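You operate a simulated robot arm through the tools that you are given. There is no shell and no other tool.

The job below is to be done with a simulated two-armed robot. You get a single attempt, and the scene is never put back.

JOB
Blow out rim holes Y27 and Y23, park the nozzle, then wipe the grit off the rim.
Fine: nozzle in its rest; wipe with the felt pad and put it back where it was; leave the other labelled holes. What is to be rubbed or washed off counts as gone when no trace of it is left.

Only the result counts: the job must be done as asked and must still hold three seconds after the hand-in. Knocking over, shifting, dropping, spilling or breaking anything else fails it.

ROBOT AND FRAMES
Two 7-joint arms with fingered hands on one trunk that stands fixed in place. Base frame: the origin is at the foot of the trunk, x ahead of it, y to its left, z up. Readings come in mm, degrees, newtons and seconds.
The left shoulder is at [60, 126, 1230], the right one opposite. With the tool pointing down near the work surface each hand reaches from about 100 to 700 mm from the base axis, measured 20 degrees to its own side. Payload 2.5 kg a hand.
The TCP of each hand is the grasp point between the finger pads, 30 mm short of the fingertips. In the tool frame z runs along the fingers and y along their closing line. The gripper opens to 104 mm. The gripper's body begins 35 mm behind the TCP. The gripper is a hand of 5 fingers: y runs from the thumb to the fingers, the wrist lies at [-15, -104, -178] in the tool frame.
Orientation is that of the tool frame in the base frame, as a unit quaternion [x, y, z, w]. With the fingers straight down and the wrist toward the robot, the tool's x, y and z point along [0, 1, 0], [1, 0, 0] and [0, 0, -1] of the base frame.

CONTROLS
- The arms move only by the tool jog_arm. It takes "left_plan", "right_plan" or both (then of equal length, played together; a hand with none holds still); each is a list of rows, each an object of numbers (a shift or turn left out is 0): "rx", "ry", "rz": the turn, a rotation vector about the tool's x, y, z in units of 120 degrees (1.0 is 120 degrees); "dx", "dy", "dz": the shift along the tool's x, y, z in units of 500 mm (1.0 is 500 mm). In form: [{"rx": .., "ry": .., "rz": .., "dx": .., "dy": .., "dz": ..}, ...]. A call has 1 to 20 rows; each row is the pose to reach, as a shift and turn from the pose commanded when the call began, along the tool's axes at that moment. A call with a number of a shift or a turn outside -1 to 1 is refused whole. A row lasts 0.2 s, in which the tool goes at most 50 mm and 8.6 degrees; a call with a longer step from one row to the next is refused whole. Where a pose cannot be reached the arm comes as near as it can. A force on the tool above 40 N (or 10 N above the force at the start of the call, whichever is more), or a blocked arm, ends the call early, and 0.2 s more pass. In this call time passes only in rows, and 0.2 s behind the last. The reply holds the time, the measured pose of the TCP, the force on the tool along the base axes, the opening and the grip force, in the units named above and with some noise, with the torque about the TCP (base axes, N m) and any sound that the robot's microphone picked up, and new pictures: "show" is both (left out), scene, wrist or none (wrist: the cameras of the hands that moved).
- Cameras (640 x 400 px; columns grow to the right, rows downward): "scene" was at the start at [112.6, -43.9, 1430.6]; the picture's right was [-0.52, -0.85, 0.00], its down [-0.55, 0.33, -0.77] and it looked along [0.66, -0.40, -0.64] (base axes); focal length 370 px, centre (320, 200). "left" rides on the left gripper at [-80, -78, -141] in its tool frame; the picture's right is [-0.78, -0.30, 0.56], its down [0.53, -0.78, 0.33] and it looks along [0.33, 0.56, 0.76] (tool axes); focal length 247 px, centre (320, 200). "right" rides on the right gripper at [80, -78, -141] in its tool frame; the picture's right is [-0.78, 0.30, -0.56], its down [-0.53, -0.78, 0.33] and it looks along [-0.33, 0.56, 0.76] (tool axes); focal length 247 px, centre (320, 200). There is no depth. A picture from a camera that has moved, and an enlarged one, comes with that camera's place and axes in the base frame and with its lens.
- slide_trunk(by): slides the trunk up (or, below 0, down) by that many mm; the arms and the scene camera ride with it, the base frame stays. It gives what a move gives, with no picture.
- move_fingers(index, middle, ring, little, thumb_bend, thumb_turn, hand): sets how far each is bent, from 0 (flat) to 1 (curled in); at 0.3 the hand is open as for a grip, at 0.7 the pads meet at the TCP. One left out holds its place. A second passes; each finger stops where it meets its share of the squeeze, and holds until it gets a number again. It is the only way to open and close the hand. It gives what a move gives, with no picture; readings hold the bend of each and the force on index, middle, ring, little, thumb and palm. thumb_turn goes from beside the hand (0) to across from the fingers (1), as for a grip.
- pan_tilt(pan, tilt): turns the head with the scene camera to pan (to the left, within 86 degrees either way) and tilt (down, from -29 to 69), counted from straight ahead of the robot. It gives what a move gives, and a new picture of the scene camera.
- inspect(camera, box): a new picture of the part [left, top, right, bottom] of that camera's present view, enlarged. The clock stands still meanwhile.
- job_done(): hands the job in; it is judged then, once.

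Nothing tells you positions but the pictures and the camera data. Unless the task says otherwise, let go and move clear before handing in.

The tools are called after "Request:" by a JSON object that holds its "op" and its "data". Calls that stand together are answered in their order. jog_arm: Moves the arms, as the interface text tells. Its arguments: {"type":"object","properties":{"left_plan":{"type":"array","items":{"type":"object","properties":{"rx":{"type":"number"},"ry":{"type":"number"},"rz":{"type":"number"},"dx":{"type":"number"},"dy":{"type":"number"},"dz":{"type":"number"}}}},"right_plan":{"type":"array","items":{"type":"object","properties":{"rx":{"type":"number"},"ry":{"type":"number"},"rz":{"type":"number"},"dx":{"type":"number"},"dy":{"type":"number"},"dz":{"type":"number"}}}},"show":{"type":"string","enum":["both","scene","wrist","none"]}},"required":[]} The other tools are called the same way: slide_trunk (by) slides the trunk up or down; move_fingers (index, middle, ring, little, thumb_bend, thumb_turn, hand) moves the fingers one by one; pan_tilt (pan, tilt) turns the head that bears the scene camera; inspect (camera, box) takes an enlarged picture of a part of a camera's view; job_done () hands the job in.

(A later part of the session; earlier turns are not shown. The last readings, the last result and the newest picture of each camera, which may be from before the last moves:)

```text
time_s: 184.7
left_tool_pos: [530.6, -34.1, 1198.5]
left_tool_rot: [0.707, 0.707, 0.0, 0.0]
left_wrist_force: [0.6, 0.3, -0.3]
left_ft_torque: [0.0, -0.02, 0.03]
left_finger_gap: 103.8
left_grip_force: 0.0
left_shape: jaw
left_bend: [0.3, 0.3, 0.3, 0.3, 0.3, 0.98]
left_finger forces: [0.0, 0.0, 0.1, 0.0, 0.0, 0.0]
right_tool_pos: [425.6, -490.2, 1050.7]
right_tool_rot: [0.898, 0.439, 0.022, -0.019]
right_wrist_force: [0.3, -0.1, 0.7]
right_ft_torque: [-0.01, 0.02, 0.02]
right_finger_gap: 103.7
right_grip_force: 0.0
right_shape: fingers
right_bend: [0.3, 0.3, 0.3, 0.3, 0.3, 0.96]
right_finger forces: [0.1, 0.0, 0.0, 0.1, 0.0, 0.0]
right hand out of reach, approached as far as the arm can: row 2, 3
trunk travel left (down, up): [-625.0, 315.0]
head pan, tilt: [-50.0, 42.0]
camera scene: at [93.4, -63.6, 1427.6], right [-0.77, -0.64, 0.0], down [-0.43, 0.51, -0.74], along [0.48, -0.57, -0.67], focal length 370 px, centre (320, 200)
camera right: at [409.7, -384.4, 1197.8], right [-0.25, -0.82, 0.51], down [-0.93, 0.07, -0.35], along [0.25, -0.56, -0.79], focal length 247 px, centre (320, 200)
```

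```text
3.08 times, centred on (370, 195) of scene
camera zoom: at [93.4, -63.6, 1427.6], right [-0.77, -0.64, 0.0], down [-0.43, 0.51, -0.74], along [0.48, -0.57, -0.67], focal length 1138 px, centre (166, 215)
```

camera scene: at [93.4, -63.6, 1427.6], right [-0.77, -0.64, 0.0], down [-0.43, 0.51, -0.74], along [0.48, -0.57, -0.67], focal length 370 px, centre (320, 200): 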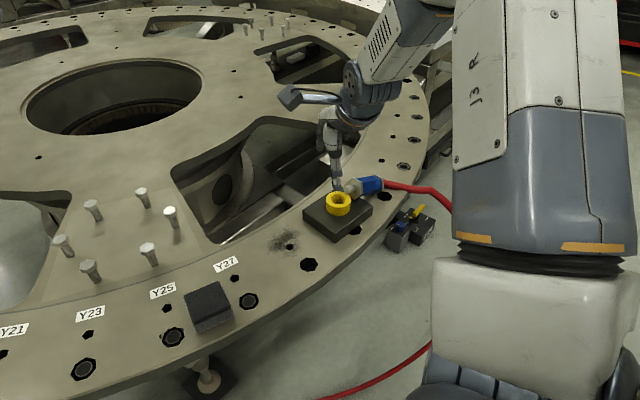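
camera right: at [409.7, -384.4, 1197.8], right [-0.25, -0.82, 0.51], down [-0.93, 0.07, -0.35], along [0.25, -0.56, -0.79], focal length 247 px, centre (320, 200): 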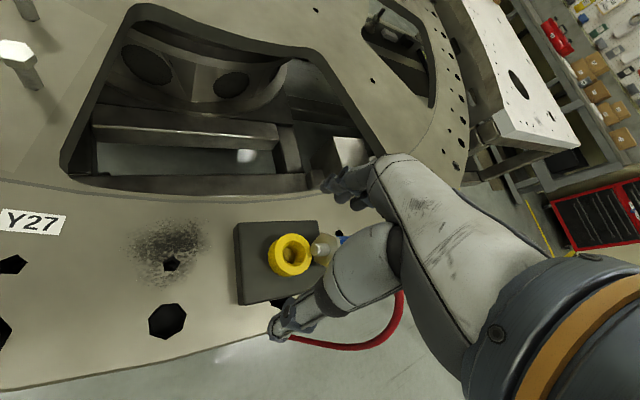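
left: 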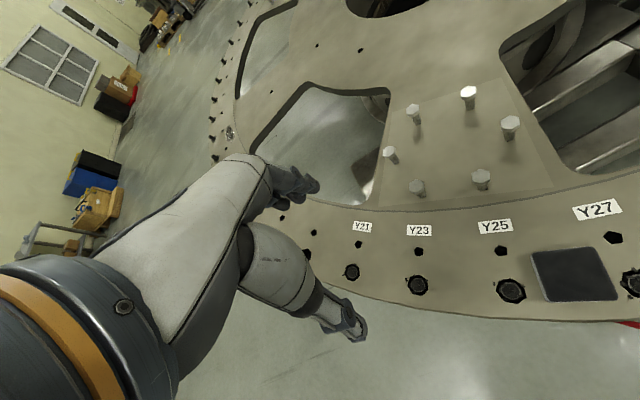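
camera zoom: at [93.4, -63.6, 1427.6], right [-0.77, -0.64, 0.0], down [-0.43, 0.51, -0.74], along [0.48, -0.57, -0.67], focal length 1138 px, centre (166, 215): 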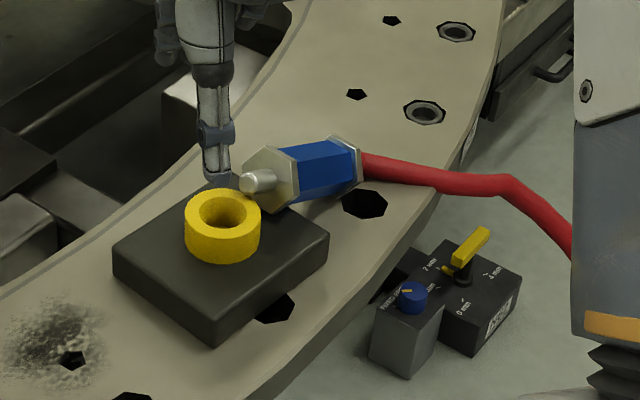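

The nozzle lies leaning on the rest's right side: its tip is next to the cup at about (432,-554,925) and its top nut is at about (412,-654,889). I'll lower the trunk a bit for reach and move the hand over its top end.

Request:
{"op": "slide_trunk", "data": {"by": -50}}

Request:
{"op": "jog_arm", "data": {"right_plan": [{"dz": -0.02, "dy": 0.03, "dx": -0.03}, {"dz": -0.04, "dy": 0.06, "dx": -0.07, "rz": -0.02}, {"dz": -0.04, "dy": 0.09, "dx": -0.11, "rz": -0.05}, {"dz": -0.03, "dy": 0.11, "dx": -0.15, "rz": -0.08}, {"dz": -0.02, "dy": 0.13, "dx": -0.19, "rz": -0.11}], "show": "both"}}

Request:
{"op": "inspect", "data": {"camera": "scene", "box": [300, 100, 460, 240]}}

```text
time_s: 185.7
left_tool_pos: [531.2, -33.9, 1148.7]
left_tool_rot: [0.707, 0.707, 0.0, -0.001]
left_wrist_force: [-0.2, -0.4, 0.8]
left_ft_torque: [-0.02, -0.01, 0.0]
left_finger_gap: 103.6
left_grip_force: 0.1
left_shape: jaw
left_bend: [0.3, 0.3, 0.3, 0.3, 0.3, 0.98]
left_finger forces: [0.0, 0.0, 0.0, 0.0, 0.0, 0.0]
right_tool_pos: [426.2, -488.3, 999.9]
right_tool_rot: [0.897, 0.44, 0.021, -0.02]
right_wrist_force: [-0.5, 0.1, -0.1]
right_ft_torque: [0.0, -0.03, -0.04]
right_finger_gap: 103.7
right_grip_force: 0.0
right_shape: fingers
right_bend: [0.3, 0.3, 0.3, 0.3, 0.3, 0.96]
right_finger forces: [0.0, 0.0, 0.1, 0.0, 0.0, 0.1]
trunk travel left (down, up): [-575.0, 365.0]
head pan, tilt: [-50.0, 42.0]
```

```text
time_s: 186.8
left_tool_pos: [531.0, -33.5, 1147.5]
left_tool_rot: [0.707, 0.707, 0.0, 0.0]
left_wrist_force: [-0.4, -0.5, -0.1]
left_ft_torque: [-0.01, -0.02, -0.02]
left_finger_gap: 103.8
left_grip_force: 0.2
left_shape: jaw
left_bend: [0.3, 0.3, 0.3, 0.3, 0.3, 0.98]
left_finger forces: [0.0, 0.0, 0.0, 0.1, 0.0, 0.0]
right_tool_pos: [417.2, -605.0, 1004.4]
right_tool_rot: [0.841, 0.54, 0.025, -0.017]
right_wrist_force: [-0.2, -0.8, 0.1]
right_ft_torque: [-0.02, -0.01, -0.03]
right_finger_gap: 103.6
right_grip_force: 0.0
right_shape: fingers
right_bend: [0.3, 0.3, 0.3, 0.3, 0.3, 0.96]
right_finger forces: [0.0, 0.0, 0.0, 0.0, 0.0, 0.1]
trunk travel left (down, up): [-575.0, 365.0]
head pan, tilt: [-50.0, 42.0]
camera scene: at [93.7, -64.1, 1377.6], right [-0.77, -0.64, 0.0], down [-0.43, 0.51, -0.74], along [0.48, -0.57, -0.67], focal length 370 px, centre (320, 200)
camera right: at [376.5, -506.4, 1151.7], right [-0.06, -0.86, 0.51], down [-0.92, -0.15, -0.36], along [0.38, -0.49, -0.78], focal length 247 px, centre (320, 200)
```

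scene: 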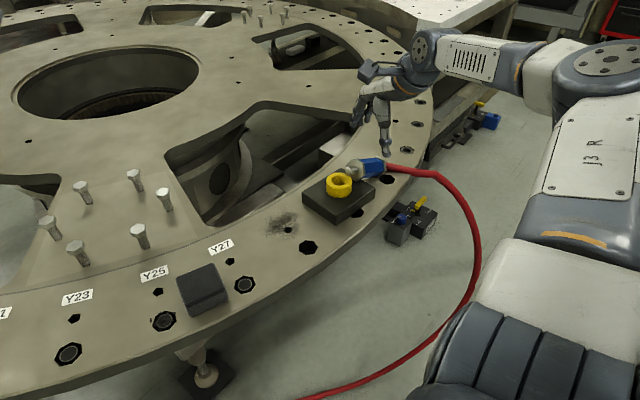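
right: 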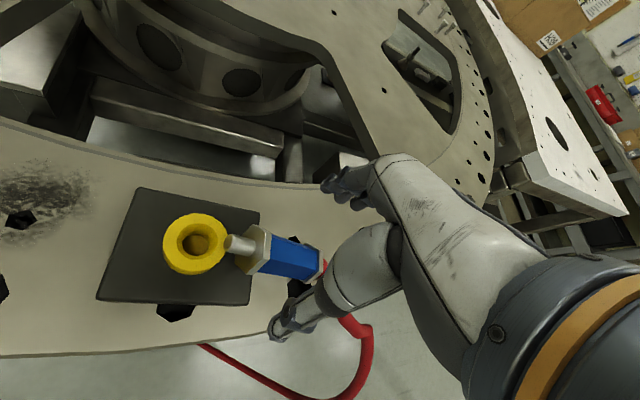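

```text
2.86 times, centred on (380, 170) of scene
camera zoom: at [93.7, -64.1, 1377.6], right [-0.77, -0.64, 0.0], down [-0.43, 0.51, -0.74], along [0.48, -0.57, -0.67], focal length 1057 px, centre (149, 286)
```

zoom: 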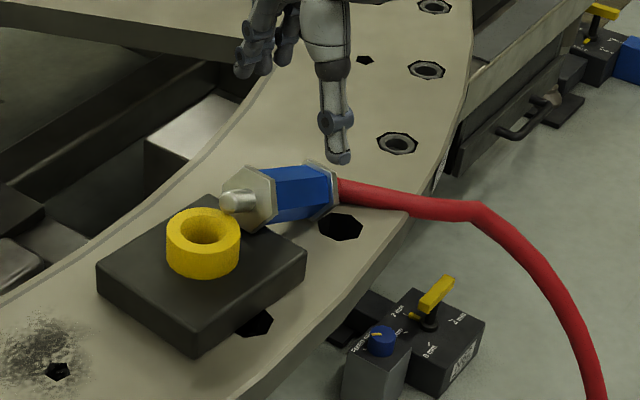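

The view is clear: the nozzle lies between the hand's thumb and finger sides. I'll open the spare fingers and lower toward a point just below its top nut at about (412,-626).

Request:
{"op": "move_fingers", "data": {"hand": "right", "index": 0.2, "middle": 0.3, "ring": 0.3, "little": 0.15, "thumb_bend": 0.3}}

Request:
{"op": "jog_arm", "data": {"right_plan": [{"dx": -0.02, "dy": 0.004, "dz": 0.02}, {"dx": -0.042, "dy": 0.0084, "dz": 0.06}, {"dx": -0.042, "dy": 0.0084, "dz": 0.1}, {"dx": -0.042, "dy": 0.0084, "dz": 0.13}], "show": "none"}}

Request:
{"op": "inspect", "data": {"camera": "scene", "box": [300, 100, 460, 240]}}

Request:
{"op": "inspect", "data": {"camera": "right", "box": [160, 140, 420, 380]}}

```text
time_s: 187.8
left_tool_pos: [531.0, -33.0, 1148.2]
left_tool_rot: [0.707, 0.707, 0.0, -0.001]
left_wrist_force: [-0.7, 0.7, 0.1]
left_ft_torque: [-0.03, 0.02, 0.0]
left_finger_gap: 103.4
left_grip_force: 0.1
left_shape: jaw
left_bend: [0.3, 0.3, 0.3, 0.3, 0.3, 0.98]
left_finger forces: [0.0, 0.0, 0.1, 0.0, 0.0, 0.1]
right_tool_pos: [416.3, -605.6, 1006.4]
right_tool_rot: [0.841, 0.54, 0.024, -0.016]
right_wrist_force: [0.6, 1.3, -0.4]
right_ft_torque: [0.02, -0.02, 0.03]
right_finger_gap: 118.2
right_grip_force: 0.1
right_shape: fingers
right_bend: [0.2, 0.3, 0.3, 0.15, 0.3, 0.96]
right_finger forces: [0.0, 0.1, 0.1, 0.1, 0.0, 0.0]
trunk travel left (down, up): [-575.0, 365.0]
head pan, tilt: [-50.0, 42.0]
```

```text
time_s: 188.8
left_tool_pos: [530.4, -33.0, 1148.4]
left_tool_rot: [0.707, 0.707, 0.0, 0.0]
left_wrist_force: [-0.2, 0.9, 0.0]
left_ft_torque: [-0.02, -0.03, 0.0]
left_finger_gap: 103.8
left_grip_force: 0.1
left_shape: jaw
left_bend: [0.3, 0.3, 0.3, 0.3, 0.3, 0.98]
left_finger forces: [0.1, 0.0, 0.0, 0.0, 0.1, 0.1]
right_tool_pos: [414.7, -620.5, 938.3]
right_tool_rot: [0.84, 0.541, 0.023, -0.017]
right_wrist_force: [0.4, 0.6, -0.5]
right_ft_torque: [0.04, 0.03, -0.01]
right_finger_gap: 118.2
right_grip_force: 0.1
right_shape: fingers
right_bend: [0.2, 0.3, 0.3, 0.15, 0.3, 0.96]
right_finger forces: [0.0, 0.0, 0.1, 0.1, 0.0, 0.1]
trunk travel left (down, up): [-575.0, 365.0]
head pan, tilt: [-50.0, 42.0]
```

```text
2.86 times, centred on (380, 170) of scene
camera zoom: at [93.7, -63.7, 1377.6], right [-0.77, -0.64, 0.0], down [-0.43, 0.51, -0.74], along [0.48, -0.57, -0.67], focal length 1057 px, centre (149, 286)
```

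zoom: 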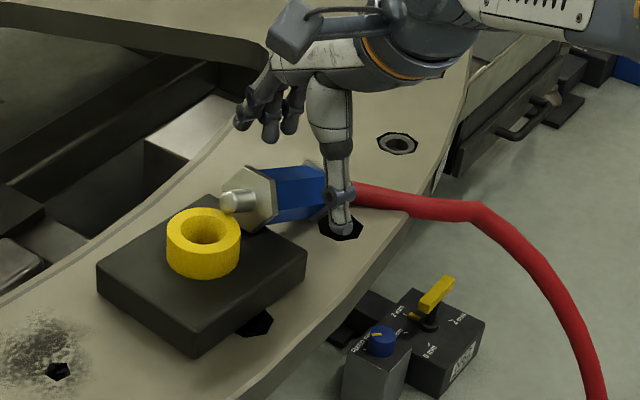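

```text
1.67 times, centred on (290, 260) of right
camera zoom: at [374.9, -522.5, 1084.2], right [-0.06, -0.86, 0.51], down [-0.92, -0.15, -0.36], along [0.38, -0.49, -0.78], focal length 412 px, centre (370, 100)
```

zoom: 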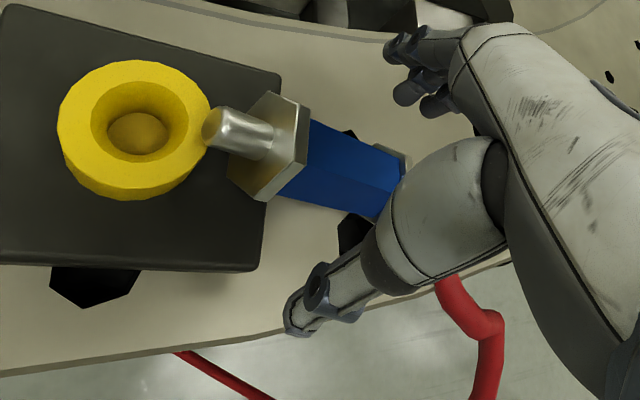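

The hand straddles the blue body. I'll shift about 20 mm toward the top nut and go down so the pads are level with the body, keeping the fingertips just above the rim.

Request:
{"op": "jog_arm", "data": {"right_plan": [{"dx": -0.018, "dy": 0.005, "dz": 0.0}, {"dx": -0.037, "dy": 0.0104, "dz": 0.015}, {"dx": -0.037, "dy": 0.0104, "dz": 0.04}, {"dx": -0.037, "dy": 0.0104, "dz": 0.058}], "show": "none"}}

Request:
{"op": "inspect", "data": {"camera": "scene", "box": [320, 110, 440, 210]}}

Request:
{"op": "inspect", "data": {"camera": "right", "box": [160, 140, 420, 380]}}

```text
time_s: 189.8
left_tool_pos: [530.0, -33.4, 1149.0]
left_tool_rot: [0.707, 0.707, 0.001, 0.001]
left_wrist_force: [0.0, -0.2, -0.4]
left_ft_torque: [0.0, 0.0, 0.01]
left_finger_gap: 103.7
left_grip_force: 0.0
left_shape: jaw
left_bend: [0.3, 0.3, 0.3, 0.3, 0.3, 0.98]
left_finger forces: [0.0, 0.0, 0.0, 0.1, 0.0, 0.0]
right_tool_pos: [410.2, -636.0, 908.3]
right_tool_rot: [0.841, 0.54, 0.023, -0.016]
right_wrist_force: [0.1, -0.3, 0.3]
right_ft_torque: [-0.01, 0.02, 0.0]
right_finger_gap: 118.0
right_grip_force: 0.1
right_shape: fingers
right_bend: [0.2, 0.3, 0.3, 0.15, 0.3, 0.96]
right_finger forces: [0.0, 0.1, 0.0, 0.0, 0.0, 0.1]
right hand out of reach, approached as far as the arm can: row 4
trunk travel left (down, up): [-575.0, 365.0]
head pan, tilt: [-50.0, 42.0]
```

```text
4.00 times, centred on (380, 160) of scene
camera zoom: at [93.6, -63.7, 1377.6], right [-0.77, -0.64, 0.0], down [-0.43, 0.51, -0.74], along [0.48, -0.57, -0.67], focal length 1480 px, centre (80, 360)
```

zoom: 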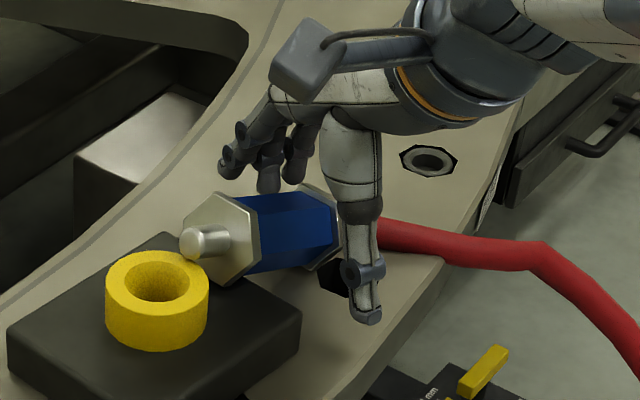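

```text
1.67 times, centred on (290, 260) of right
camera zoom: at [369.8, -536.8, 1053.9], right [-0.06, -0.86, 0.51], down [-0.92, -0.15, -0.36], along [0.38, -0.5, -0.78], focal length 412 px, centre (370, 100)
```

zoom: 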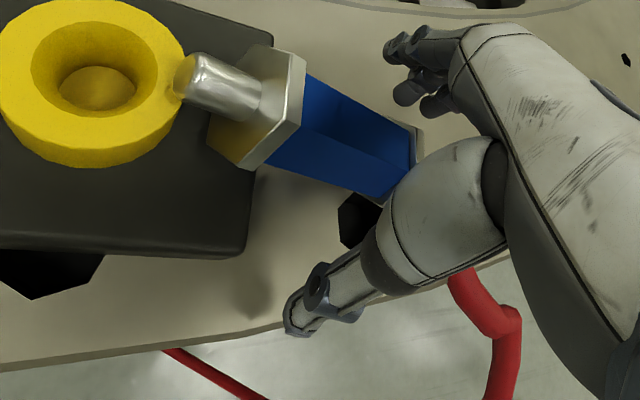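

The hand is in place around the body near the top nut. I'll close the middle finger and thumb on it.

Request:
{"op": "move_fingers", "data": {"hand": "right", "middle": 0.68, "thumb_bend": 0.66}}

Request:
{"op": "inspect", "data": {"camera": "scene", "box": [320, 110, 440, 210]}}

Request:
{"op": "inspect", "data": {"camera": "right", "box": [160, 140, 420, 380]}}

```text
time_s: 190.8
left_tool_pos: [530.1, -35.5, 1148.7]
left_tool_rot: [0.707, 0.708, 0.0, 0.0]
left_wrist_force: [0.2, -0.2, -1.0]
left_ft_torque: [-0.02, 0.05, 0.0]
left_finger_gap: 103.6
left_grip_force: 0.1
left_shape: jaw
left_bend: [0.3, 0.3, 0.3, 0.3, 0.3, 0.98]
left_finger forces: [0.1, 0.0, 0.0, 0.0, 0.1, 0.1]
right_tool_pos: [410.2, -635.8, 909.3]
right_tool_rot: [0.841, 0.541, 0.023, -0.015]
right_wrist_force: [-0.8, -1.7, 1.1]
right_ft_torque: [-0.04, 0.04, 0.01]
right_finger_gap: 83.5
right_grip_force: 7.5
right_shape: fingers
right_bend: [0.2, 0.56, 0.3, 0.15, 0.59, 0.99]
right_finger forces: [0.0, 7.7, 0.0, 0.1, 7.5, 0.1]
trunk travel left (down, up): [-575.0, 365.0]
head pan, tilt: [-50.0, 42.0]
```

```text
4.00 times, centred on (380, 160) of scene
camera zoom: at [93.5, -63.7, 1377.6], right [-0.77, -0.64, 0.0], down [-0.43, 0.51, -0.74], along [0.48, -0.57, -0.67], focal length 1480 px, centre (80, 360)
```

zoom: 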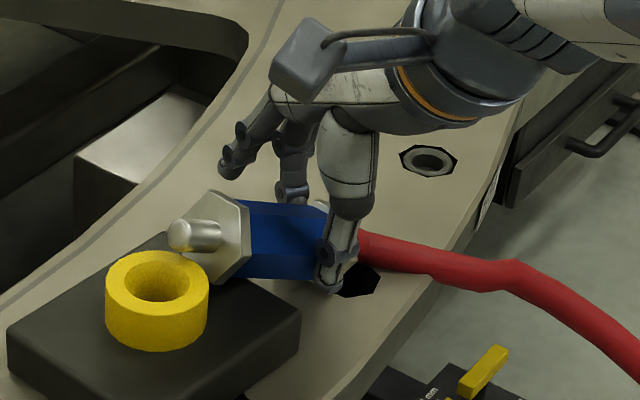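

```text
1.67 times, centred on (290, 260) of right
camera zoom: at [369.7, -536.8, 1054.1], right [-0.07, -0.86, 0.51], down [-0.92, -0.15, -0.36], along [0.38, -0.49, -0.78], focal length 412 px, centre (370, 100)
```

zoom: 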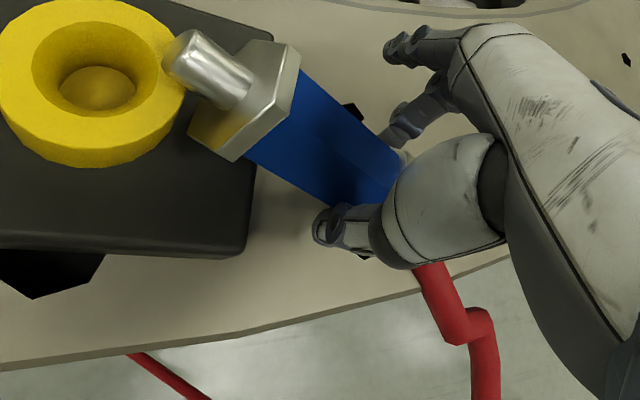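

The pinch holds at about 7.5 N. I'll lift slowly, drifting slightly away from the cup so the swinging tip doesn't push it.

Request:
{"op": "jog_arm", "data": {"right_plan": [{"dz": -0.015, "dx": -0.006}, {"dz": -0.035, "dx": -0.012}, {"dz": -0.06, "dx": -0.018}], "show": "none"}}

Request:
{"op": "inspect", "data": {"camera": "scene", "box": [320, 90, 440, 210]}}

Request:
{"op": "inspect", "data": {"camera": "right", "box": [160, 140, 420, 380]}}

```text
time_s: 191.7
left_tool_pos: [530.6, -34.4, 1148.5]
left_tool_rot: [0.707, 0.707, 0.0, 0.0]
left_wrist_force: [0.2, 0.2, -0.2]
left_ft_torque: [0.01, 0.01, -0.02]
left_finger_gap: 103.6
left_grip_force: 0.1
left_shape: jaw
left_bend: [0.3, 0.3, 0.3, 0.3, 0.3, 0.98]
left_finger forces: [0.0, 0.0, 0.0, 0.0, 0.0, 0.0]
right_tool_pos: [404.3, -644.7, 939.5]
right_tool_rot: [0.841, 0.541, 0.022, -0.017]
right_wrist_force: [-0.5, 0.2, -1.5]
right_ft_torque: [0.01, 0.0, -0.02]
right_finger_gap: 78.4
right_grip_force: 4.6
right_shape: fingers
right_bend: [0.2, 0.59, 0.3, 0.15, 0.62, 0.99]
right_finger forces: [0.0, 6.0, 0.1, 0.0, 3.8, 0.0]
trunk travel left (down, up): [-575.0, 365.0]
head pan, tilt: [-50.0, 42.0]
```

```text
3.33 times, centred on (380, 150) of scene
camera zoom: at [93.7, -63.8, 1377.6], right [-0.77, -0.64, 0.0], down [-0.43, 0.51, -0.74], along [0.48, -0.57, -0.67], focal length 1233 px, centre (120, 367)
```

zoom: 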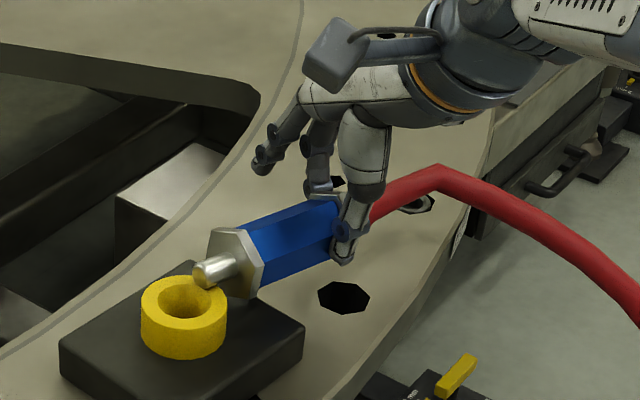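

```text
1.67 times, centred on (290, 260) of right
camera zoom: at [364.8, -545.8, 1085.3], right [-0.06, -0.86, 0.51], down [-0.92, -0.15, -0.36], along [0.38, -0.49, -0.78], focal length 412 px, centre (370, 100)
```

zoom: 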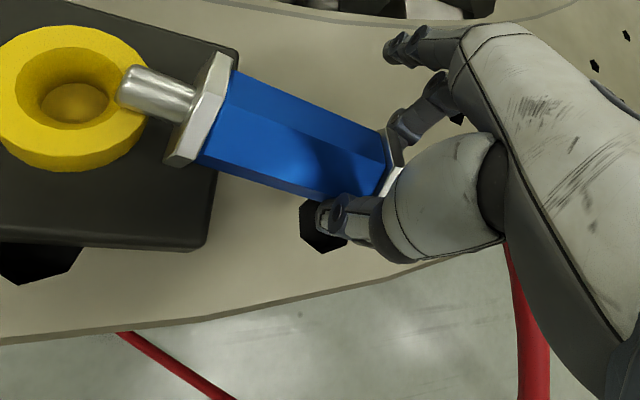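

The top end lifts and the tip now rests on the cup's own rim, about 17 mm from its centre. That's handy: I'll firm up the pinch slightly and slide the tip sideways into the cup.

Request:
{"op": "move_fingers", "data": {"hand": "right", "middle": 0.7, "thumb_bend": 0.7}}

Request:
{"op": "inspect", "data": {"camera": "right", "box": [160, 140, 420, 380]}}

```text
time_s: 192.7
left_tool_pos: [529.9, -34.0, 1147.7]
left_tool_rot: [0.707, 0.707, 0.0, 0.0]
left_wrist_force: [0.8, 0.2, 0.6]
left_ft_torque: [0.0, -0.02, 0.01]
left_finger_gap: 103.9
left_grip_force: 0.0
left_shape: jaw
left_bend: [0.3, 0.3, 0.3, 0.3, 0.3, 0.98]
left_finger forces: [0.1, 0.0, 0.1, 0.0, 0.0, 0.1]
right_tool_pos: [405.2, -644.3, 939.0]
right_tool_rot: [0.841, 0.541, 0.024, -0.017]
right_wrist_force: [0.5, 0.7, -1.4]
right_ft_torque: [0.01, 0.01, -0.01]
right_finger_gap: 78.5
right_grip_force: 8.1
right_shape: fingers
right_bend: [0.2, 0.61, 0.3, 0.15, 0.62, 0.99]
right_finger forces: [0.0, 8.9, 0.0, 0.0, 6.9, 0.1]
trunk travel left (down, up): [-575.0, 365.0]
head pan, tilt: [-50.0, 42.0]
```

```text
1.67 times, centred on (290, 260) of right
camera zoom: at [365.0, -545.8, 1085.3], right [-0.06, -0.86, 0.51], down [-0.92, -0.15, -0.36], along [0.38, -0.49, -0.78], focal length 412 px, centre (370, 100)
```

zoom: 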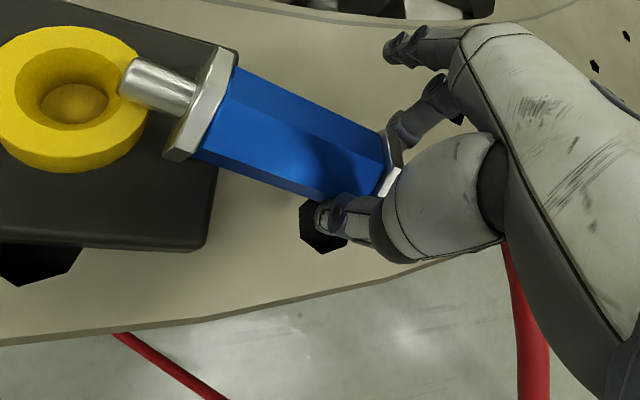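

Request:
{"op": "jog_arm", "data": {"right_plan": [{"dx": 0.008, "dy": -0.009}, {"dx": 0.016, "dy": -0.018}, {"dx": 0.0232, "dy": -0.026}], "show": "none"}}

Request:
{"op": "inspect", "data": {"camera": "scene", "box": [320, 90, 440, 210]}}

Request:
{"op": "inspect", "data": {"camera": "right", "box": [160, 140, 420, 380]}}

```text
time_s: 193.4
left_tool_pos: [531.5, -34.9, 1148.8]
left_tool_rot: [0.708, 0.706, 0.0, 0.0]
left_wrist_force: [0.2, -0.7, -0.1]
left_ft_torque: [-0.04, 0.0, 0.0]
left_finger_gap: 103.7
left_grip_force: 0.0
left_shape: jaw
left_bend: [0.3, 0.3, 0.3, 0.3, 0.3, 0.98]
left_finger forces: [0.1, 0.0, 0.1, 0.0, 0.0, 0.0]
right_tool_pos: [398.8, -630.2, 938.6]
right_tool_rot: [0.841, 0.541, 0.023, -0.015]
right_wrist_force: [-0.7, -7.6, -0.3]
right_ft_torque: [-0.24, 0.05, -0.13]
right_finger_gap: 76.6
right_grip_force: 10.5
right_shape: fingers
right_bend: [0.2, 0.6, 0.3, 0.15, 0.64, 0.99]
right_finger forces: [0.0, 14.5, 0.0, 0.1, 5.4, 0.0]
trunk travel left (down, up): [-575.0, 365.0]
head pan, tilt: [-50.0, 42.0]
```

```text
3.33 times, centred on (380, 150) of scene
camera zoom: at [93.6, -64.6, 1377.6], right [-0.77, -0.64, 0.0], down [-0.43, 0.51, -0.74], along [0.48, -0.57, -0.67], focal length 1233 px, centre (120, 367)
```

zoom: 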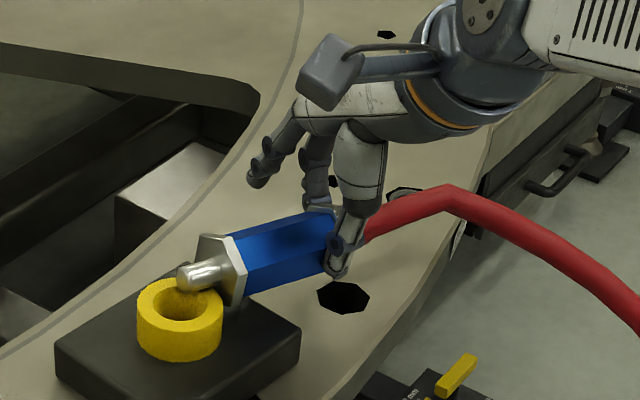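

```text
1.67 times, centred on (290, 260) of right
camera zoom: at [357.8, -530.5, 1085.1], right [-0.06, -0.86, 0.51], down [-0.92, -0.15, -0.36], along [0.38, -0.5, -0.78], focal length 412 px, centre (370, 100)
```

zoom: 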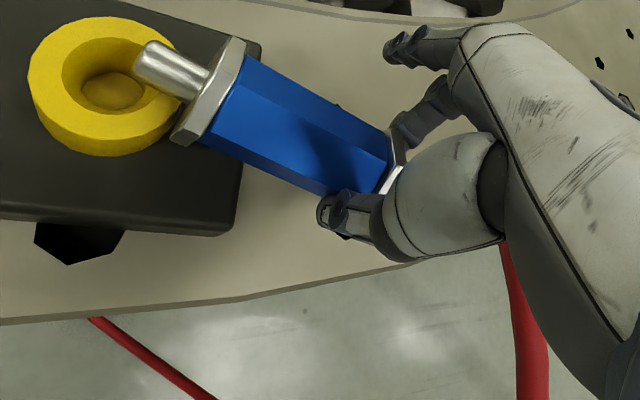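

The nut is pressing against the side of the cup, so I'll ease back, raise the top end to steepen the nozzle, and then follow an arc that pivots it around its tip.

Request:
{"op": "jog_arm", "data": {"right_plan": [{"dx": -0.008, "dz": -0.01}, {"dx": -0.012, "dz": -0.035}, {"dx": -0.006, "dz": -0.06}], "show": "none"}}

Request:
{"op": "inspect", "data": {"camera": "scene", "box": [320, 90, 440, 210]}}

Request:
{"op": "inspect", "data": {"camera": "right", "box": [160, 140, 420, 380]}}

```text
time_s: 194.2
left_tool_pos: [529.7, -34.2, 1148.9]
left_tool_rot: [0.707, 0.707, 0.0, 0.0]
left_wrist_force: [1.1, -0.6, 0.7]
left_ft_torque: [0.01, 0.0, 0.01]
left_finger_gap: 103.5
left_grip_force: 0.0
left_shape: jaw
left_bend: [0.3, 0.3, 0.3, 0.3, 0.3, 0.98]
left_finger forces: [0.0, 0.0, 0.0, 0.0, 0.0, 0.0]
right_tool_pos: [396.0, -632.9, 970.6]
right_tool_rot: [0.841, 0.54, 0.024, -0.016]
right_wrist_force: [-0.5, -0.6, -3.0]
right_ft_torque: [-0.05, 0.04, -0.02]
right_finger_gap: 77.1
right_grip_force: 9.4
right_shape: fingers
right_bend: [0.2, 0.61, 0.3, 0.15, 0.64, 0.98]
right_finger forces: [0.1, 11.8, 0.1, 0.1, 6.5, 0.0]
trunk travel left (down, up): [-575.0, 365.0]
head pan, tilt: [-50.0, 42.0]
```

```text
3.33 times, centred on (380, 150) of scene
camera zoom: at [93.8, -63.8, 1377.6], right [-0.77, -0.64, 0.0], down [-0.43, 0.51, -0.74], along [0.48, -0.57, -0.67], focal length 1233 px, centre (120, 367)
```

zoom: 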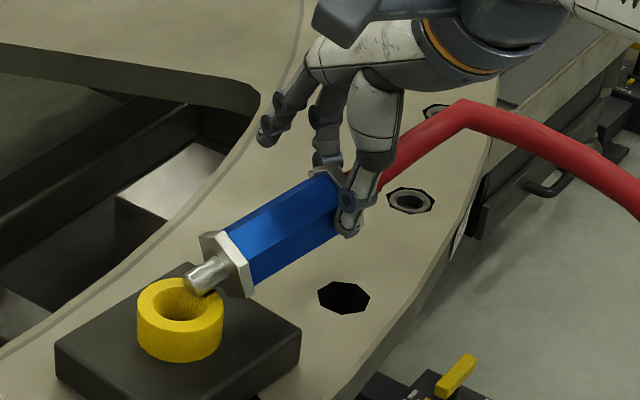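

```text
1.67 times, centred on (290, 260) of right
camera zoom: at [355.7, -534.4, 1116.6], right [-0.06, -0.86, 0.51], down [-0.92, -0.15, -0.36], along [0.38, -0.49, -0.78], focal length 412 px, centre (370, 100)
```

zoom: 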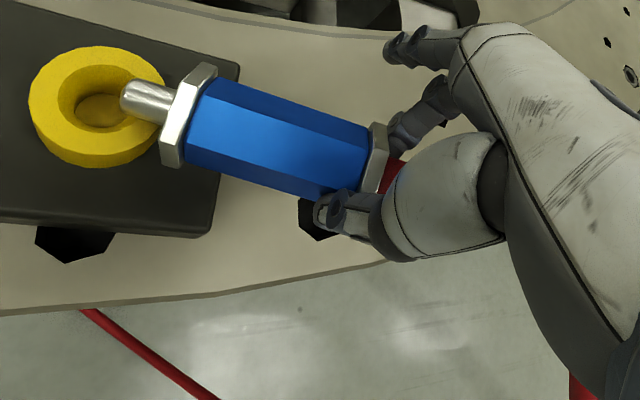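

The nozzle hangs in the pinch at roughly 30° above horizontal with its tip close to the cup's centre line. I'll place the tip into the cup.

Request:
{"op": "jog_arm", "data": {"right_plan": [{"dx": 0.0134, "dy": -0.0156, "dz": 0.0}, {"dx": 0.0134, "dy": -0.0156, "dz": 0.012}, {"dx": 0.0134, "dy": -0.0156, "dz": 0.025}], "show": "none"}}

Request:
{"op": "inspect", "data": {"camera": "scene", "box": [320, 90, 440, 210]}}

Request:
{"op": "inspect", "data": {"camera": "right", "box": [160, 140, 420, 380]}}

```text
time_s: 195.1
left_tool_pos: [530.6, -35.4, 1149.5]
left_tool_rot: [0.707, 0.707, 0.001, -0.002]
left_wrist_force: [0.2, 0.0, -0.6]
left_ft_torque: [0.01, 0.0, 0.03]
left_finger_gap: 103.8
left_grip_force: 0.1
left_shape: jaw
left_bend: [0.3, 0.3, 0.3, 0.3, 0.3, 0.98]
left_finger forces: [0.0, 0.0, 0.0, 0.0, 0.1, 0.1]
right_tool_pos: [393.8, -625.7, 957.8]
right_tool_rot: [0.841, 0.54, 0.023, -0.015]
right_wrist_force: [-2.5, -9.2, 0.3]
right_ft_torque: [-0.27, 0.06, -0.1]
right_finger_gap: 76.9
right_grip_force: 10.9
right_shape: fingers
right_bend: [0.2, 0.61, 0.3, 0.15, 0.64, 1.0]
right_finger forces: [0.1, 16.1, 0.0, 0.1, 6.5, 0.0]
right hand out of reach, approached as far as the arm can: row 1
trunk travel left (down, up): [-575.0, 365.0]
head pan, tilt: [-50.0, 42.0]
```

```text
3.33 times, centred on (380, 150) of scene
camera zoom: at [93.4, -64.7, 1377.6], right [-0.77, -0.64, 0.0], down [-0.43, 0.51, -0.74], along [0.48, -0.57, -0.67], focal length 1233 px, centre (120, 367)
```

zoom: 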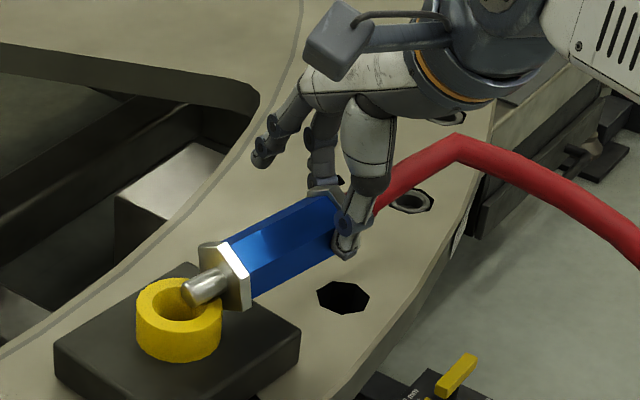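

```text
1.67 times, centred on (290, 260) of right
camera zoom: at [353.0, -526.2, 1104.4], right [-0.07, -0.86, 0.51], down [-0.92, -0.15, -0.36], along [0.38, -0.5, -0.78], focal length 412 px, centre (370, 100)
```

zoom: 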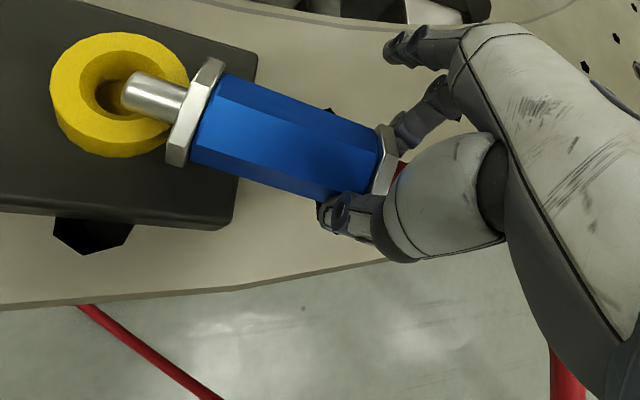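

The tip is inside the cup's mouth with the nut against its edge. Now I raise the hand along the arc so the nozzle pivots upright around the tip.

Request:
{"op": "jog_arm", "data": {"right_plan": [{"dx": -0.006, "dz": -0.015}, {"dx": -0.002, "dz": -0.035}, {"dx": 0.01, "dz": -0.055}, {"dx": 0.024, "dy": -0.002, "dz": -0.075}], "show": "none"}}

Request:
{"op": "inspect", "data": {"camera": "scene", "box": [320, 90, 440, 210]}}

Request:
{"op": "inspect", "data": {"camera": "right", "box": [160, 140, 420, 380]}}

```text
time_s: 196.1
left_tool_pos: [530.7, -34.5, 1148.7]
left_tool_rot: [0.707, 0.707, 0.0, 0.0]
left_wrist_force: [-0.6, 0.6, 0.0]
left_ft_torque: [0.01, 0.06, 0.01]
left_finger_gap: 103.5
left_grip_force: 0.1
left_shape: jaw
left_bend: [0.3, 0.3, 0.3, 0.3, 0.3, 0.98]
left_finger forces: [0.1, 0.0, 0.0, 0.0, 0.1, 0.0]
right_tool_pos: [395.0, -615.1, 997.0]
right_tool_rot: [0.841, 0.54, 0.023, -0.016]
right_wrist_force: [0.1, 0.0, -2.3]
right_ft_torque: [-0.07, 0.05, 0.01]
right_finger_gap: 77.3
right_grip_force: 9.7
right_shape: fingers
right_bend: [0.2, 0.61, 0.3, 0.15, 0.64, 0.98]
right_finger forces: [0.0, 13.0, 0.1, 0.0, 6.9, 0.0]
trunk travel left (down, up): [-575.0, 365.0]
head pan, tilt: [-50.0, 42.0]
```

```text
3.33 times, centred on (380, 150) of scene
camera zoom: at [93.8, -63.9, 1377.6], right [-0.77, -0.64, 0.0], down [-0.43, 0.51, -0.74], along [0.48, -0.57, -0.67], focal length 1233 px, centre (120, 367)
```

zoom: 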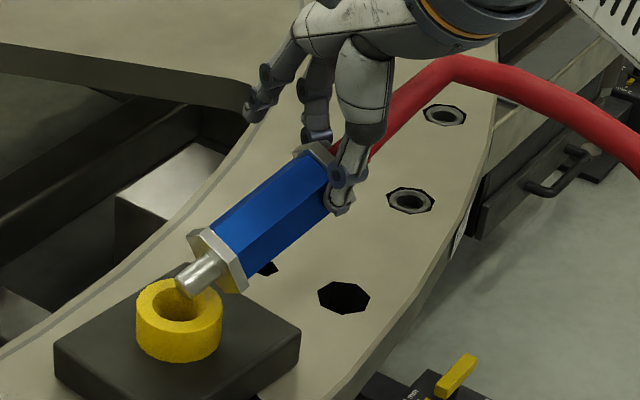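

```text
1.67 times, centred on (290, 260) of right
camera zoom: at [355.1, -515.7, 1143.1], right [-0.06, -0.86, 0.51], down [-0.92, -0.15, -0.36], along [0.38, -0.49, -0.78], focal length 412 px, centre (370, 100)
```

zoom: 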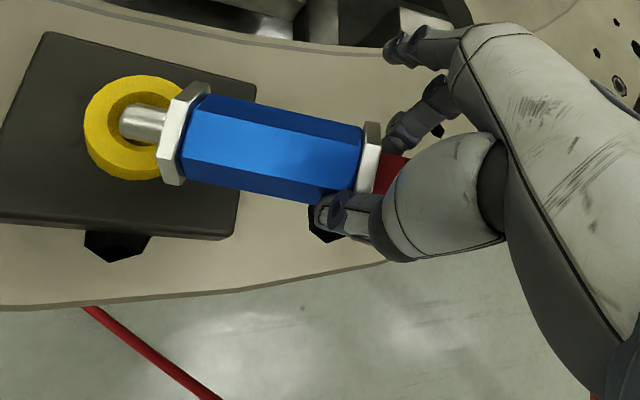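

The nozzle is steeper now but not yet vertical. I'll raise it well clear of the cup, then relax the pinch slightly so it swings down to hang vertically; the top nut keeps it from slipping through.

Request:
{"op": "jog_arm", "data": {"right_plan": [{"dz": -0.03}, {"dz": -0.07}, {"dz": -0.11}, {"dz": -0.14}], "show": "none"}}

Request:
{"op": "inspect", "data": {"camera": "scene", "box": [300, 50, 460, 200]}}

Request:
{"op": "inspect", "data": {"camera": "right", "box": [160, 140, 420, 380]}}

```text
time_s: 197.1
left_tool_pos: [530.4, -33.7, 1149.1]
left_tool_rot: [0.707, 0.707, 0.0, 0.0]
left_wrist_force: [-0.3, -0.6, 0.4]
left_ft_torque: [0.01, -0.01, -0.01]
left_finger_gap: 103.7
left_grip_force: 0.1
left_shape: jaw
left_bend: [0.3, 0.3, 0.3, 0.3, 0.3, 0.98]
left_finger forces: [0.0, 0.1, 0.1, 0.0, 0.1, 0.0]
right_tool_pos: [393.3, -618.7, 1067.0]
right_tool_rot: [0.841, 0.541, 0.023, -0.017]
right_wrist_force: [0.4, 0.2, -2.8]
right_ft_torque: [-0.06, 0.07, -0.01]
right_finger_gap: 77.4
right_grip_force: 11.0
right_shape: fingers
right_bend: [0.2, 0.61, 0.3, 0.15, 0.63, 0.98]
right_finger forces: [0.1, 13.3, 0.0, 0.0, 7.3, 0.1]
trunk travel left (down, up): [-575.0, 365.0]
head pan, tilt: [-50.0, 42.0]
```

```text
2.67 times, centred on (380, 125) of scene
camera zoom: at [93.7, -63.7, 1377.6], right [-0.77, -0.64, 0.0], down [-0.43, 0.51, -0.74], along [0.48, -0.57, -0.67], focal length 986 px, centre (160, 400)
```

zoom: 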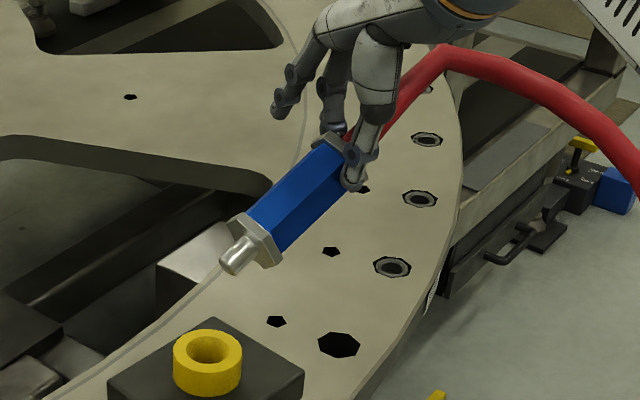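

```text
1.67 times, centred on (290, 260) of right
camera zoom: at [353.2, -519.7, 1213.8], right [-0.06, -0.86, 0.51], down [-0.92, -0.15, -0.36], along [0.38, -0.49, -0.78], focal length 412 px, centre (370, 100)
```

zoom: 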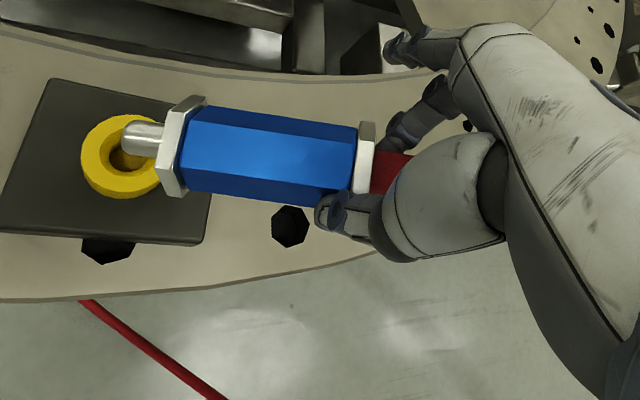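

It's held about 40° down. I'll relax the pinch in small steps.

Request:
{"op": "move_fingers", "data": {"hand": "right", "middle": 0.6, "thumb_bend": 0.625}}

Request:
{"op": "inspect", "data": {"camera": "scene", "box": [300, 50, 460, 200]}}

```text
time_s: 198.1
left_tool_pos: [531.4, -33.1, 1148.4]
left_tool_rot: [0.707, 0.707, 0.0, 0.0]
left_wrist_force: [0.5, -1.3, -0.6]
left_ft_torque: [0.01, 0.01, -0.03]
left_finger_gap: 103.6
left_grip_force: 0.0
left_shape: jaw
left_bend: [0.3, 0.3, 0.3, 0.3, 0.3, 0.98]
left_finger forces: [0.1, 0.1, 0.0, 0.1, 0.1, 0.0]
right_tool_pos: [392.2, -618.4, 1068.2]
right_tool_rot: [0.841, 0.54, 0.024, -0.017]
right_wrist_force: [0.8, 0.4, -0.5]
right_ft_torque: [-0.01, 0.01, -0.03]
right_finger_gap: 77.1
right_grip_force: 0.0
right_shape: fingers
right_bend: [0.2, 0.6, 0.3, 0.15, 0.62, 0.99]
right_finger forces: [0.0, 0.0, 0.1, 0.0, 0.0, 0.1]
trunk travel left (down, up): [-575.0, 365.0]
head pan, tilt: [-50.0, 42.0]
```

```text
2.67 times, centred on (380, 125) of scene
camera zoom: at [93.7, -63.7, 1377.6], right [-0.77, -0.64, 0.0], down [-0.43, 0.51, -0.74], along [0.48, -0.57, -0.67], focal length 986 px, centre (160, 400)
```

zoom: 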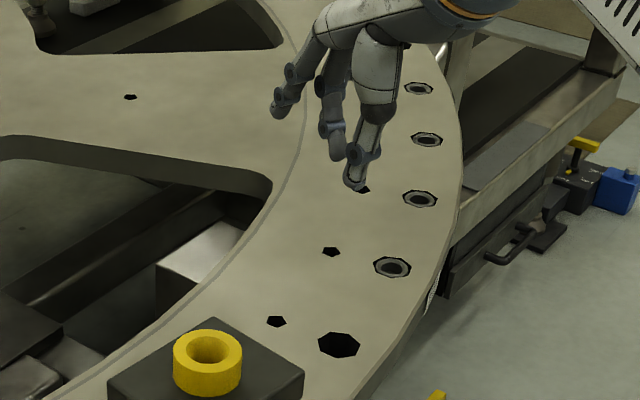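

The nozzle slipped out of the pinch and fell. I need to find where it went.

Request:
{"op": "pan_tilt", "data": {"pan": -55, "tilt": 48}}

Request:
{"op": "inspect", "data": {"camera": "right", "box": [0, 100, 640, 400]}}

```text
time_s: 198.7
left_tool_pos: [530.1, -33.4, 1149.0]
left_tool_rot: [0.707, 0.707, 0.0, 0.0]
left_wrist_force: [0.0, 0.5, 0.5]
left_ft_torque: [-0.03, 0.0, 0.03]
left_finger_gap: 103.4
left_grip_force: 0.0
left_shape: jaw
left_bend: [0.3, 0.3, 0.3, 0.3, 0.3, 0.98]
left_finger forces: [0.0, 0.0, 0.0, 0.0, 0.1, 0.1]
right_tool_pos: [393.4, -617.4, 1067.5]
right_tool_rot: [0.84, 0.541, 0.023, -0.018]
right_wrist_force: [-1.0, 0.1, 0.0]
right_ft_torque: [0.04, -0.02, 0.02]
right_finger_gap: 77.1
right_grip_force: 0.1
right_shape: fingers
right_bend: [0.2, 0.6, 0.3, 0.15, 0.62, 0.99]
right_finger forces: [0.1, 0.0, 0.1, 0.0, 0.0, 0.0]
trunk travel left (down, up): [-575.0, 365.0]
head pan, tilt: [-55.0, 48.0]
camera scene: at [85.1, -64.1, 1369.1], right [-0.82, -0.57, 0.0], down [-0.43, 0.61, -0.67], along [0.38, -0.55, -0.74], focal length 370 px, centre (320, 200)
```

scene: 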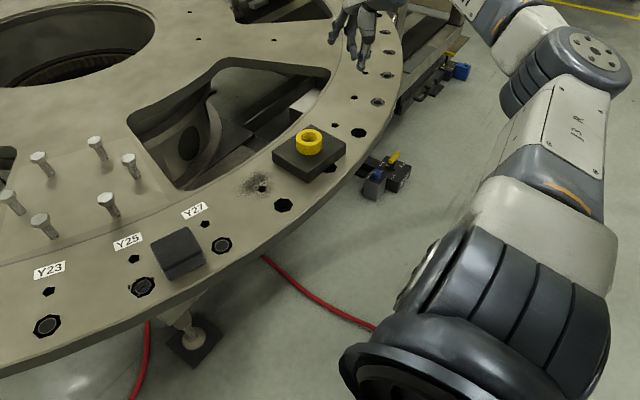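

```text
1.00 times, centred on (320, 250) of right (not enlarged: the box is as wide or as high as the picture)
camera zoom: at [353.2, -519.6, 1213.9], right [-0.06, -0.86, 0.51], down [-0.92, -0.15, -0.36], along [0.38, -0.49, -0.78], focal length 247 px, centre (320, 150)
```

zoom: 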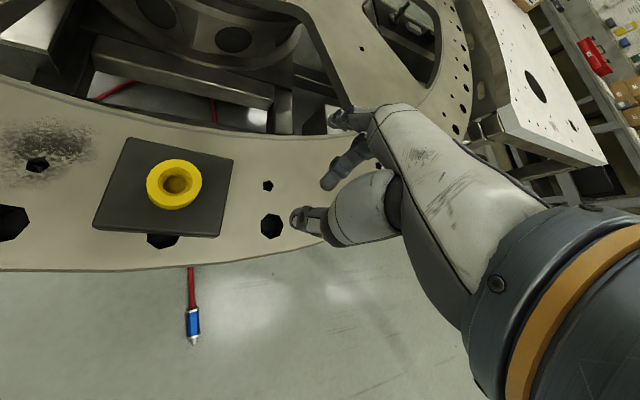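

The nozzle is lying on the floor at about (140,-650), on the robot's side of the ring. The trunk can slide far down, and by my reckoning the right hand can just reach it. First I'll draw both arms back clear of the ring.

Request:
{"op": "jog_arm", "data": {"right_plan": [{"dx": -0.006, "dy": -0.033}, {"dx": -0.011, "dy": -0.065}, {"dx": -0.017, "dy": -0.097}, {"dx": -0.022, "dy": -0.129}, {"dx": -0.028, "dy": -0.161}, {"dx": -0.034, "dy": -0.194}, {"dx": -0.039, "dy": -0.226}, {"dx": -0.045, "dy": -0.258}, {"dx": -0.05, "dy": -0.29}, {"dx": -0.056, "dy": -0.322}, {"dx": -0.061, "dy": -0.354}, {"dx": -0.067, "dy": -0.387}], "left_plan": [{"dx": 0.08, "dy": -0.04, "dz": 0.014}, {"dx": 0.16, "dy": -0.08, "dz": 0.028}, {"dx": 0.24, "dy": -0.12, "dz": 0.042}, {"dx": 0.32, "dy": -0.16, "dz": 0.056}, {"dx": 0.4, "dy": -0.2, "dz": 0.07}, {"dx": 0.48, "dy": -0.24, "dz": 0.084}, {"dx": 0.56, "dy": -0.28, "dz": 0.098}, {"dx": 0.64, "dy": -0.32, "dz": 0.112}, {"dx": 0.72, "dy": -0.36, "dz": 0.126}, {"dx": 0.8, "dy": -0.4, "dz": 0.14}, {"dx": 0.88, "dy": -0.44, "dz": 0.154}, {"dx": 0.956, "dy": -0.484, "dz": 0.168}], "show": "scene"}}

```text
time_s: 201.3
left_tool_pos: [290.1, 444.7, 1062.1]
left_tool_rot: [0.707, 0.707, 0.0, 0.0]
left_wrist_force: [0.5, -0.2, -0.4]
left_ft_torque: [-0.02, 0.03, 0.01]
left_finger_gap: 103.8
left_grip_force: 0.0
left_shape: jaw
left_bend: [0.3, 0.3, 0.3, 0.3, 0.3, 0.98]
left_finger forces: [0.0, 0.0, 0.0, 0.0, 0.1, 0.0]
right_tool_pos: [202.3, -568.5, 1063.4]
right_tool_rot: [0.841, 0.541, 0.023, -0.017]
right_wrist_force: [-0.2, 0.4, -0.1]
right_ft_torque: [0.0, -0.01, -0.03]
right_finger_gap: 77.1
right_grip_force: 0.0
right_shape: fingers
right_bend: [0.2, 0.6, 0.3, 0.15, 0.62, 0.99]
right_finger forces: [0.1, 0.1, 0.0, 0.1, 0.0, 0.1]
trunk travel left (down, up): [-575.0, 365.0]
head pan, tilt: [-55.0, 48.0]
camera scene: at [85.0, -64.1, 1369.1], right [-0.82, -0.57, 0.0], down [-0.43, 0.61, -0.67], along [0.38, -0.55, -0.74], focal length 370 px, centre (320, 200)
```

scene: 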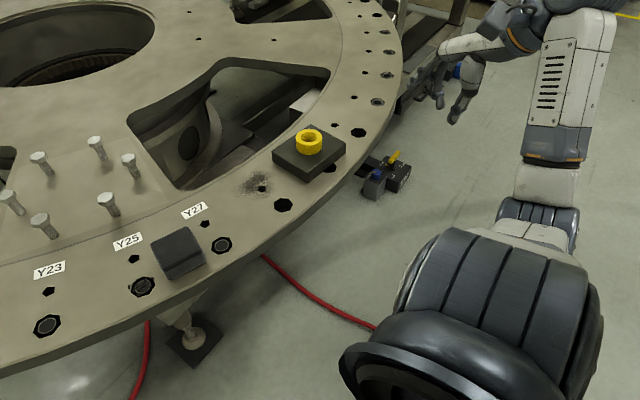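

Both arms are clear. Now I look at the nozzle on the floor.

Request:
{"op": "move_fingers", "data": {"hand": "right", "index": 0.3, "middle": 0.3, "ring": 0.3, "little": 0.3, "thumb_bend": 0.3}}

Request:
{"op": "pan_tilt", "data": {"pan": -80, "tilt": 66}}

Request:
{"op": "inspect", "data": {"camera": "right", "box": [0, 0, 640, 400]}}

```text
time_s: 202.3
left_tool_pos: [289.8, 445.8, 1062.0]
left_tool_rot: [0.707, 0.707, 0.0, 0.0]
left_wrist_force: [-1.0, 0.4, 0.4]
left_ft_torque: [-0.01, 0.02, 0.0]
left_finger_gap: 103.9
left_grip_force: 0.1
left_shape: jaw
left_bend: [0.3, 0.3, 0.3, 0.3, 0.3, 0.98]
left_finger forces: [0.0, 0.0, 0.0, 0.1, 0.1, 0.0]
right_tool_pos: [203.6, -567.0, 1062.9]
right_tool_rot: [0.841, 0.541, 0.024, -0.017]
right_wrist_force: [-0.4, -0.1, 1.0]
right_ft_torque: [0.03, 0.02, 0.0]
right_finger_gap: 103.5
right_grip_force: 0.0
right_shape: fingers
right_bend: [0.3, 0.3, 0.3, 0.3, 0.3, 0.96]
right_finger forces: [0.0, 0.0, 0.1, 0.0, 0.0, 0.0]
trunk travel left (down, up): [-575.0, 365.0]
head pan, tilt: [-55.0, 48.0]
```

```text
time_s: 203.2
left_tool_pos: [289.2, 445.1, 1062.7]
left_tool_rot: [0.707, 0.707, 0.0, 0.0]
left_wrist_force: [1.1, 0.1, 0.0]
left_ft_torque: [0.0, 0.02, -0.01]
left_finger_gap: 103.6
left_grip_force: 0.1
left_shape: jaw
left_bend: [0.3, 0.3, 0.3, 0.3, 0.3, 0.98]
left_finger forces: [0.0, 0.0, 0.1, 0.0, 0.0, 0.0]
right_tool_pos: [204.1, -568.7, 1061.4]
right_tool_rot: [0.841, 0.541, 0.024, -0.016]
right_wrist_force: [-0.6, 0.2, 0.4]
right_ft_torque: [0.02, 0.0, -0.01]
right_finger_gap: 103.4
right_grip_force: 0.0
right_shape: fingers
right_bend: [0.3, 0.3, 0.3, 0.3, 0.3, 0.96]
right_finger forces: [0.1, 0.0, 0.0, 0.0, 0.0, 0.1]
trunk travel left (down, up): [-575.0, 365.0]
head pan, tilt: [-80.0, 66.0]
camera scene: at [50.3, -58.2, 1347.2], right [-0.98, -0.17, 0.0], down [-0.16, 0.9, -0.41], along [0.07, -0.4, -0.91], focal length 370 px, centre (320, 200)
```

scene: 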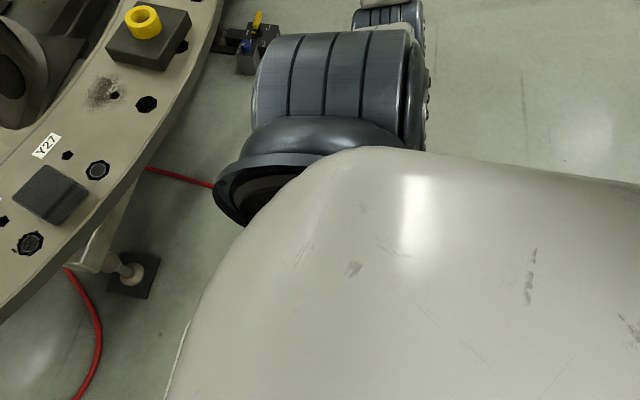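

```text
1.00 times, centred on (320, 200) of right (not enlarged: the box is as wide or as high as the picture)
camera zoom: at [163.5, -469.5, 1209.2], right [-0.06, -0.86, 0.51], down [-0.92, -0.15, -0.36], along [0.38, -0.49, -0.78], focal length 247 px, centre (320, 200)
```

zoom: 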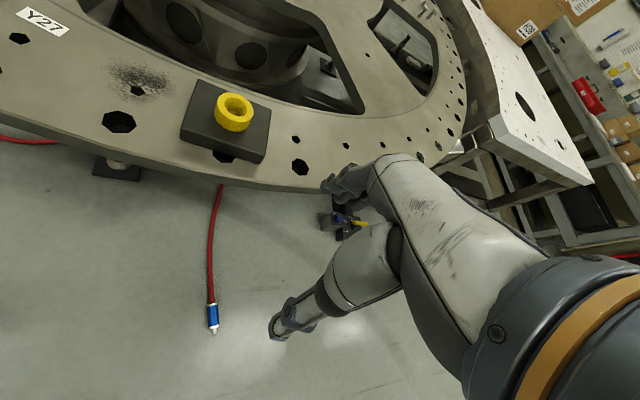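

The nozzle lies at about (145,-650) on the floor, pointing tip-toward the robot, outside the ring. With both arms clear of the ring I'll slide the trunk down in two stages.

Request:
{"op": "slide_trunk", "data": {"by": -300}}

```text
time_s: 206.2
left_tool_pos: [289.1, 445.2, 761.5]
left_tool_rot: [0.707, 0.707, 0.0, 0.0]
left_wrist_force: [0.7, -0.2, 0.0]
left_ft_torque: [0.01, -0.01, 0.0]
left_finger_gap: 103.6
left_grip_force: 0.0
left_shape: jaw
left_bend: [0.3, 0.3, 0.3, 0.3, 0.3, 0.98]
left_finger forces: [0.0, 0.1, 0.0, 0.0, 0.0, 0.1]
right_tool_pos: [204.3, -568.3, 763.0]
right_tool_rot: [0.841, 0.541, 0.023, -0.017]
right_wrist_force: [0.3, -0.3, 0.6]
right_ft_torque: [0.02, 0.01, -0.03]
right_finger_gap: 103.5
right_grip_force: 0.1
right_shape: fingers
right_bend: [0.3, 0.3, 0.3, 0.3, 0.3, 0.96]
right_finger forces: [0.0, 0.0, 0.1, 0.0, 0.1, 0.1]
trunk travel left (down, up): [-275.0, 665.0]
head pan, tilt: [-80.0, 66.0]
```

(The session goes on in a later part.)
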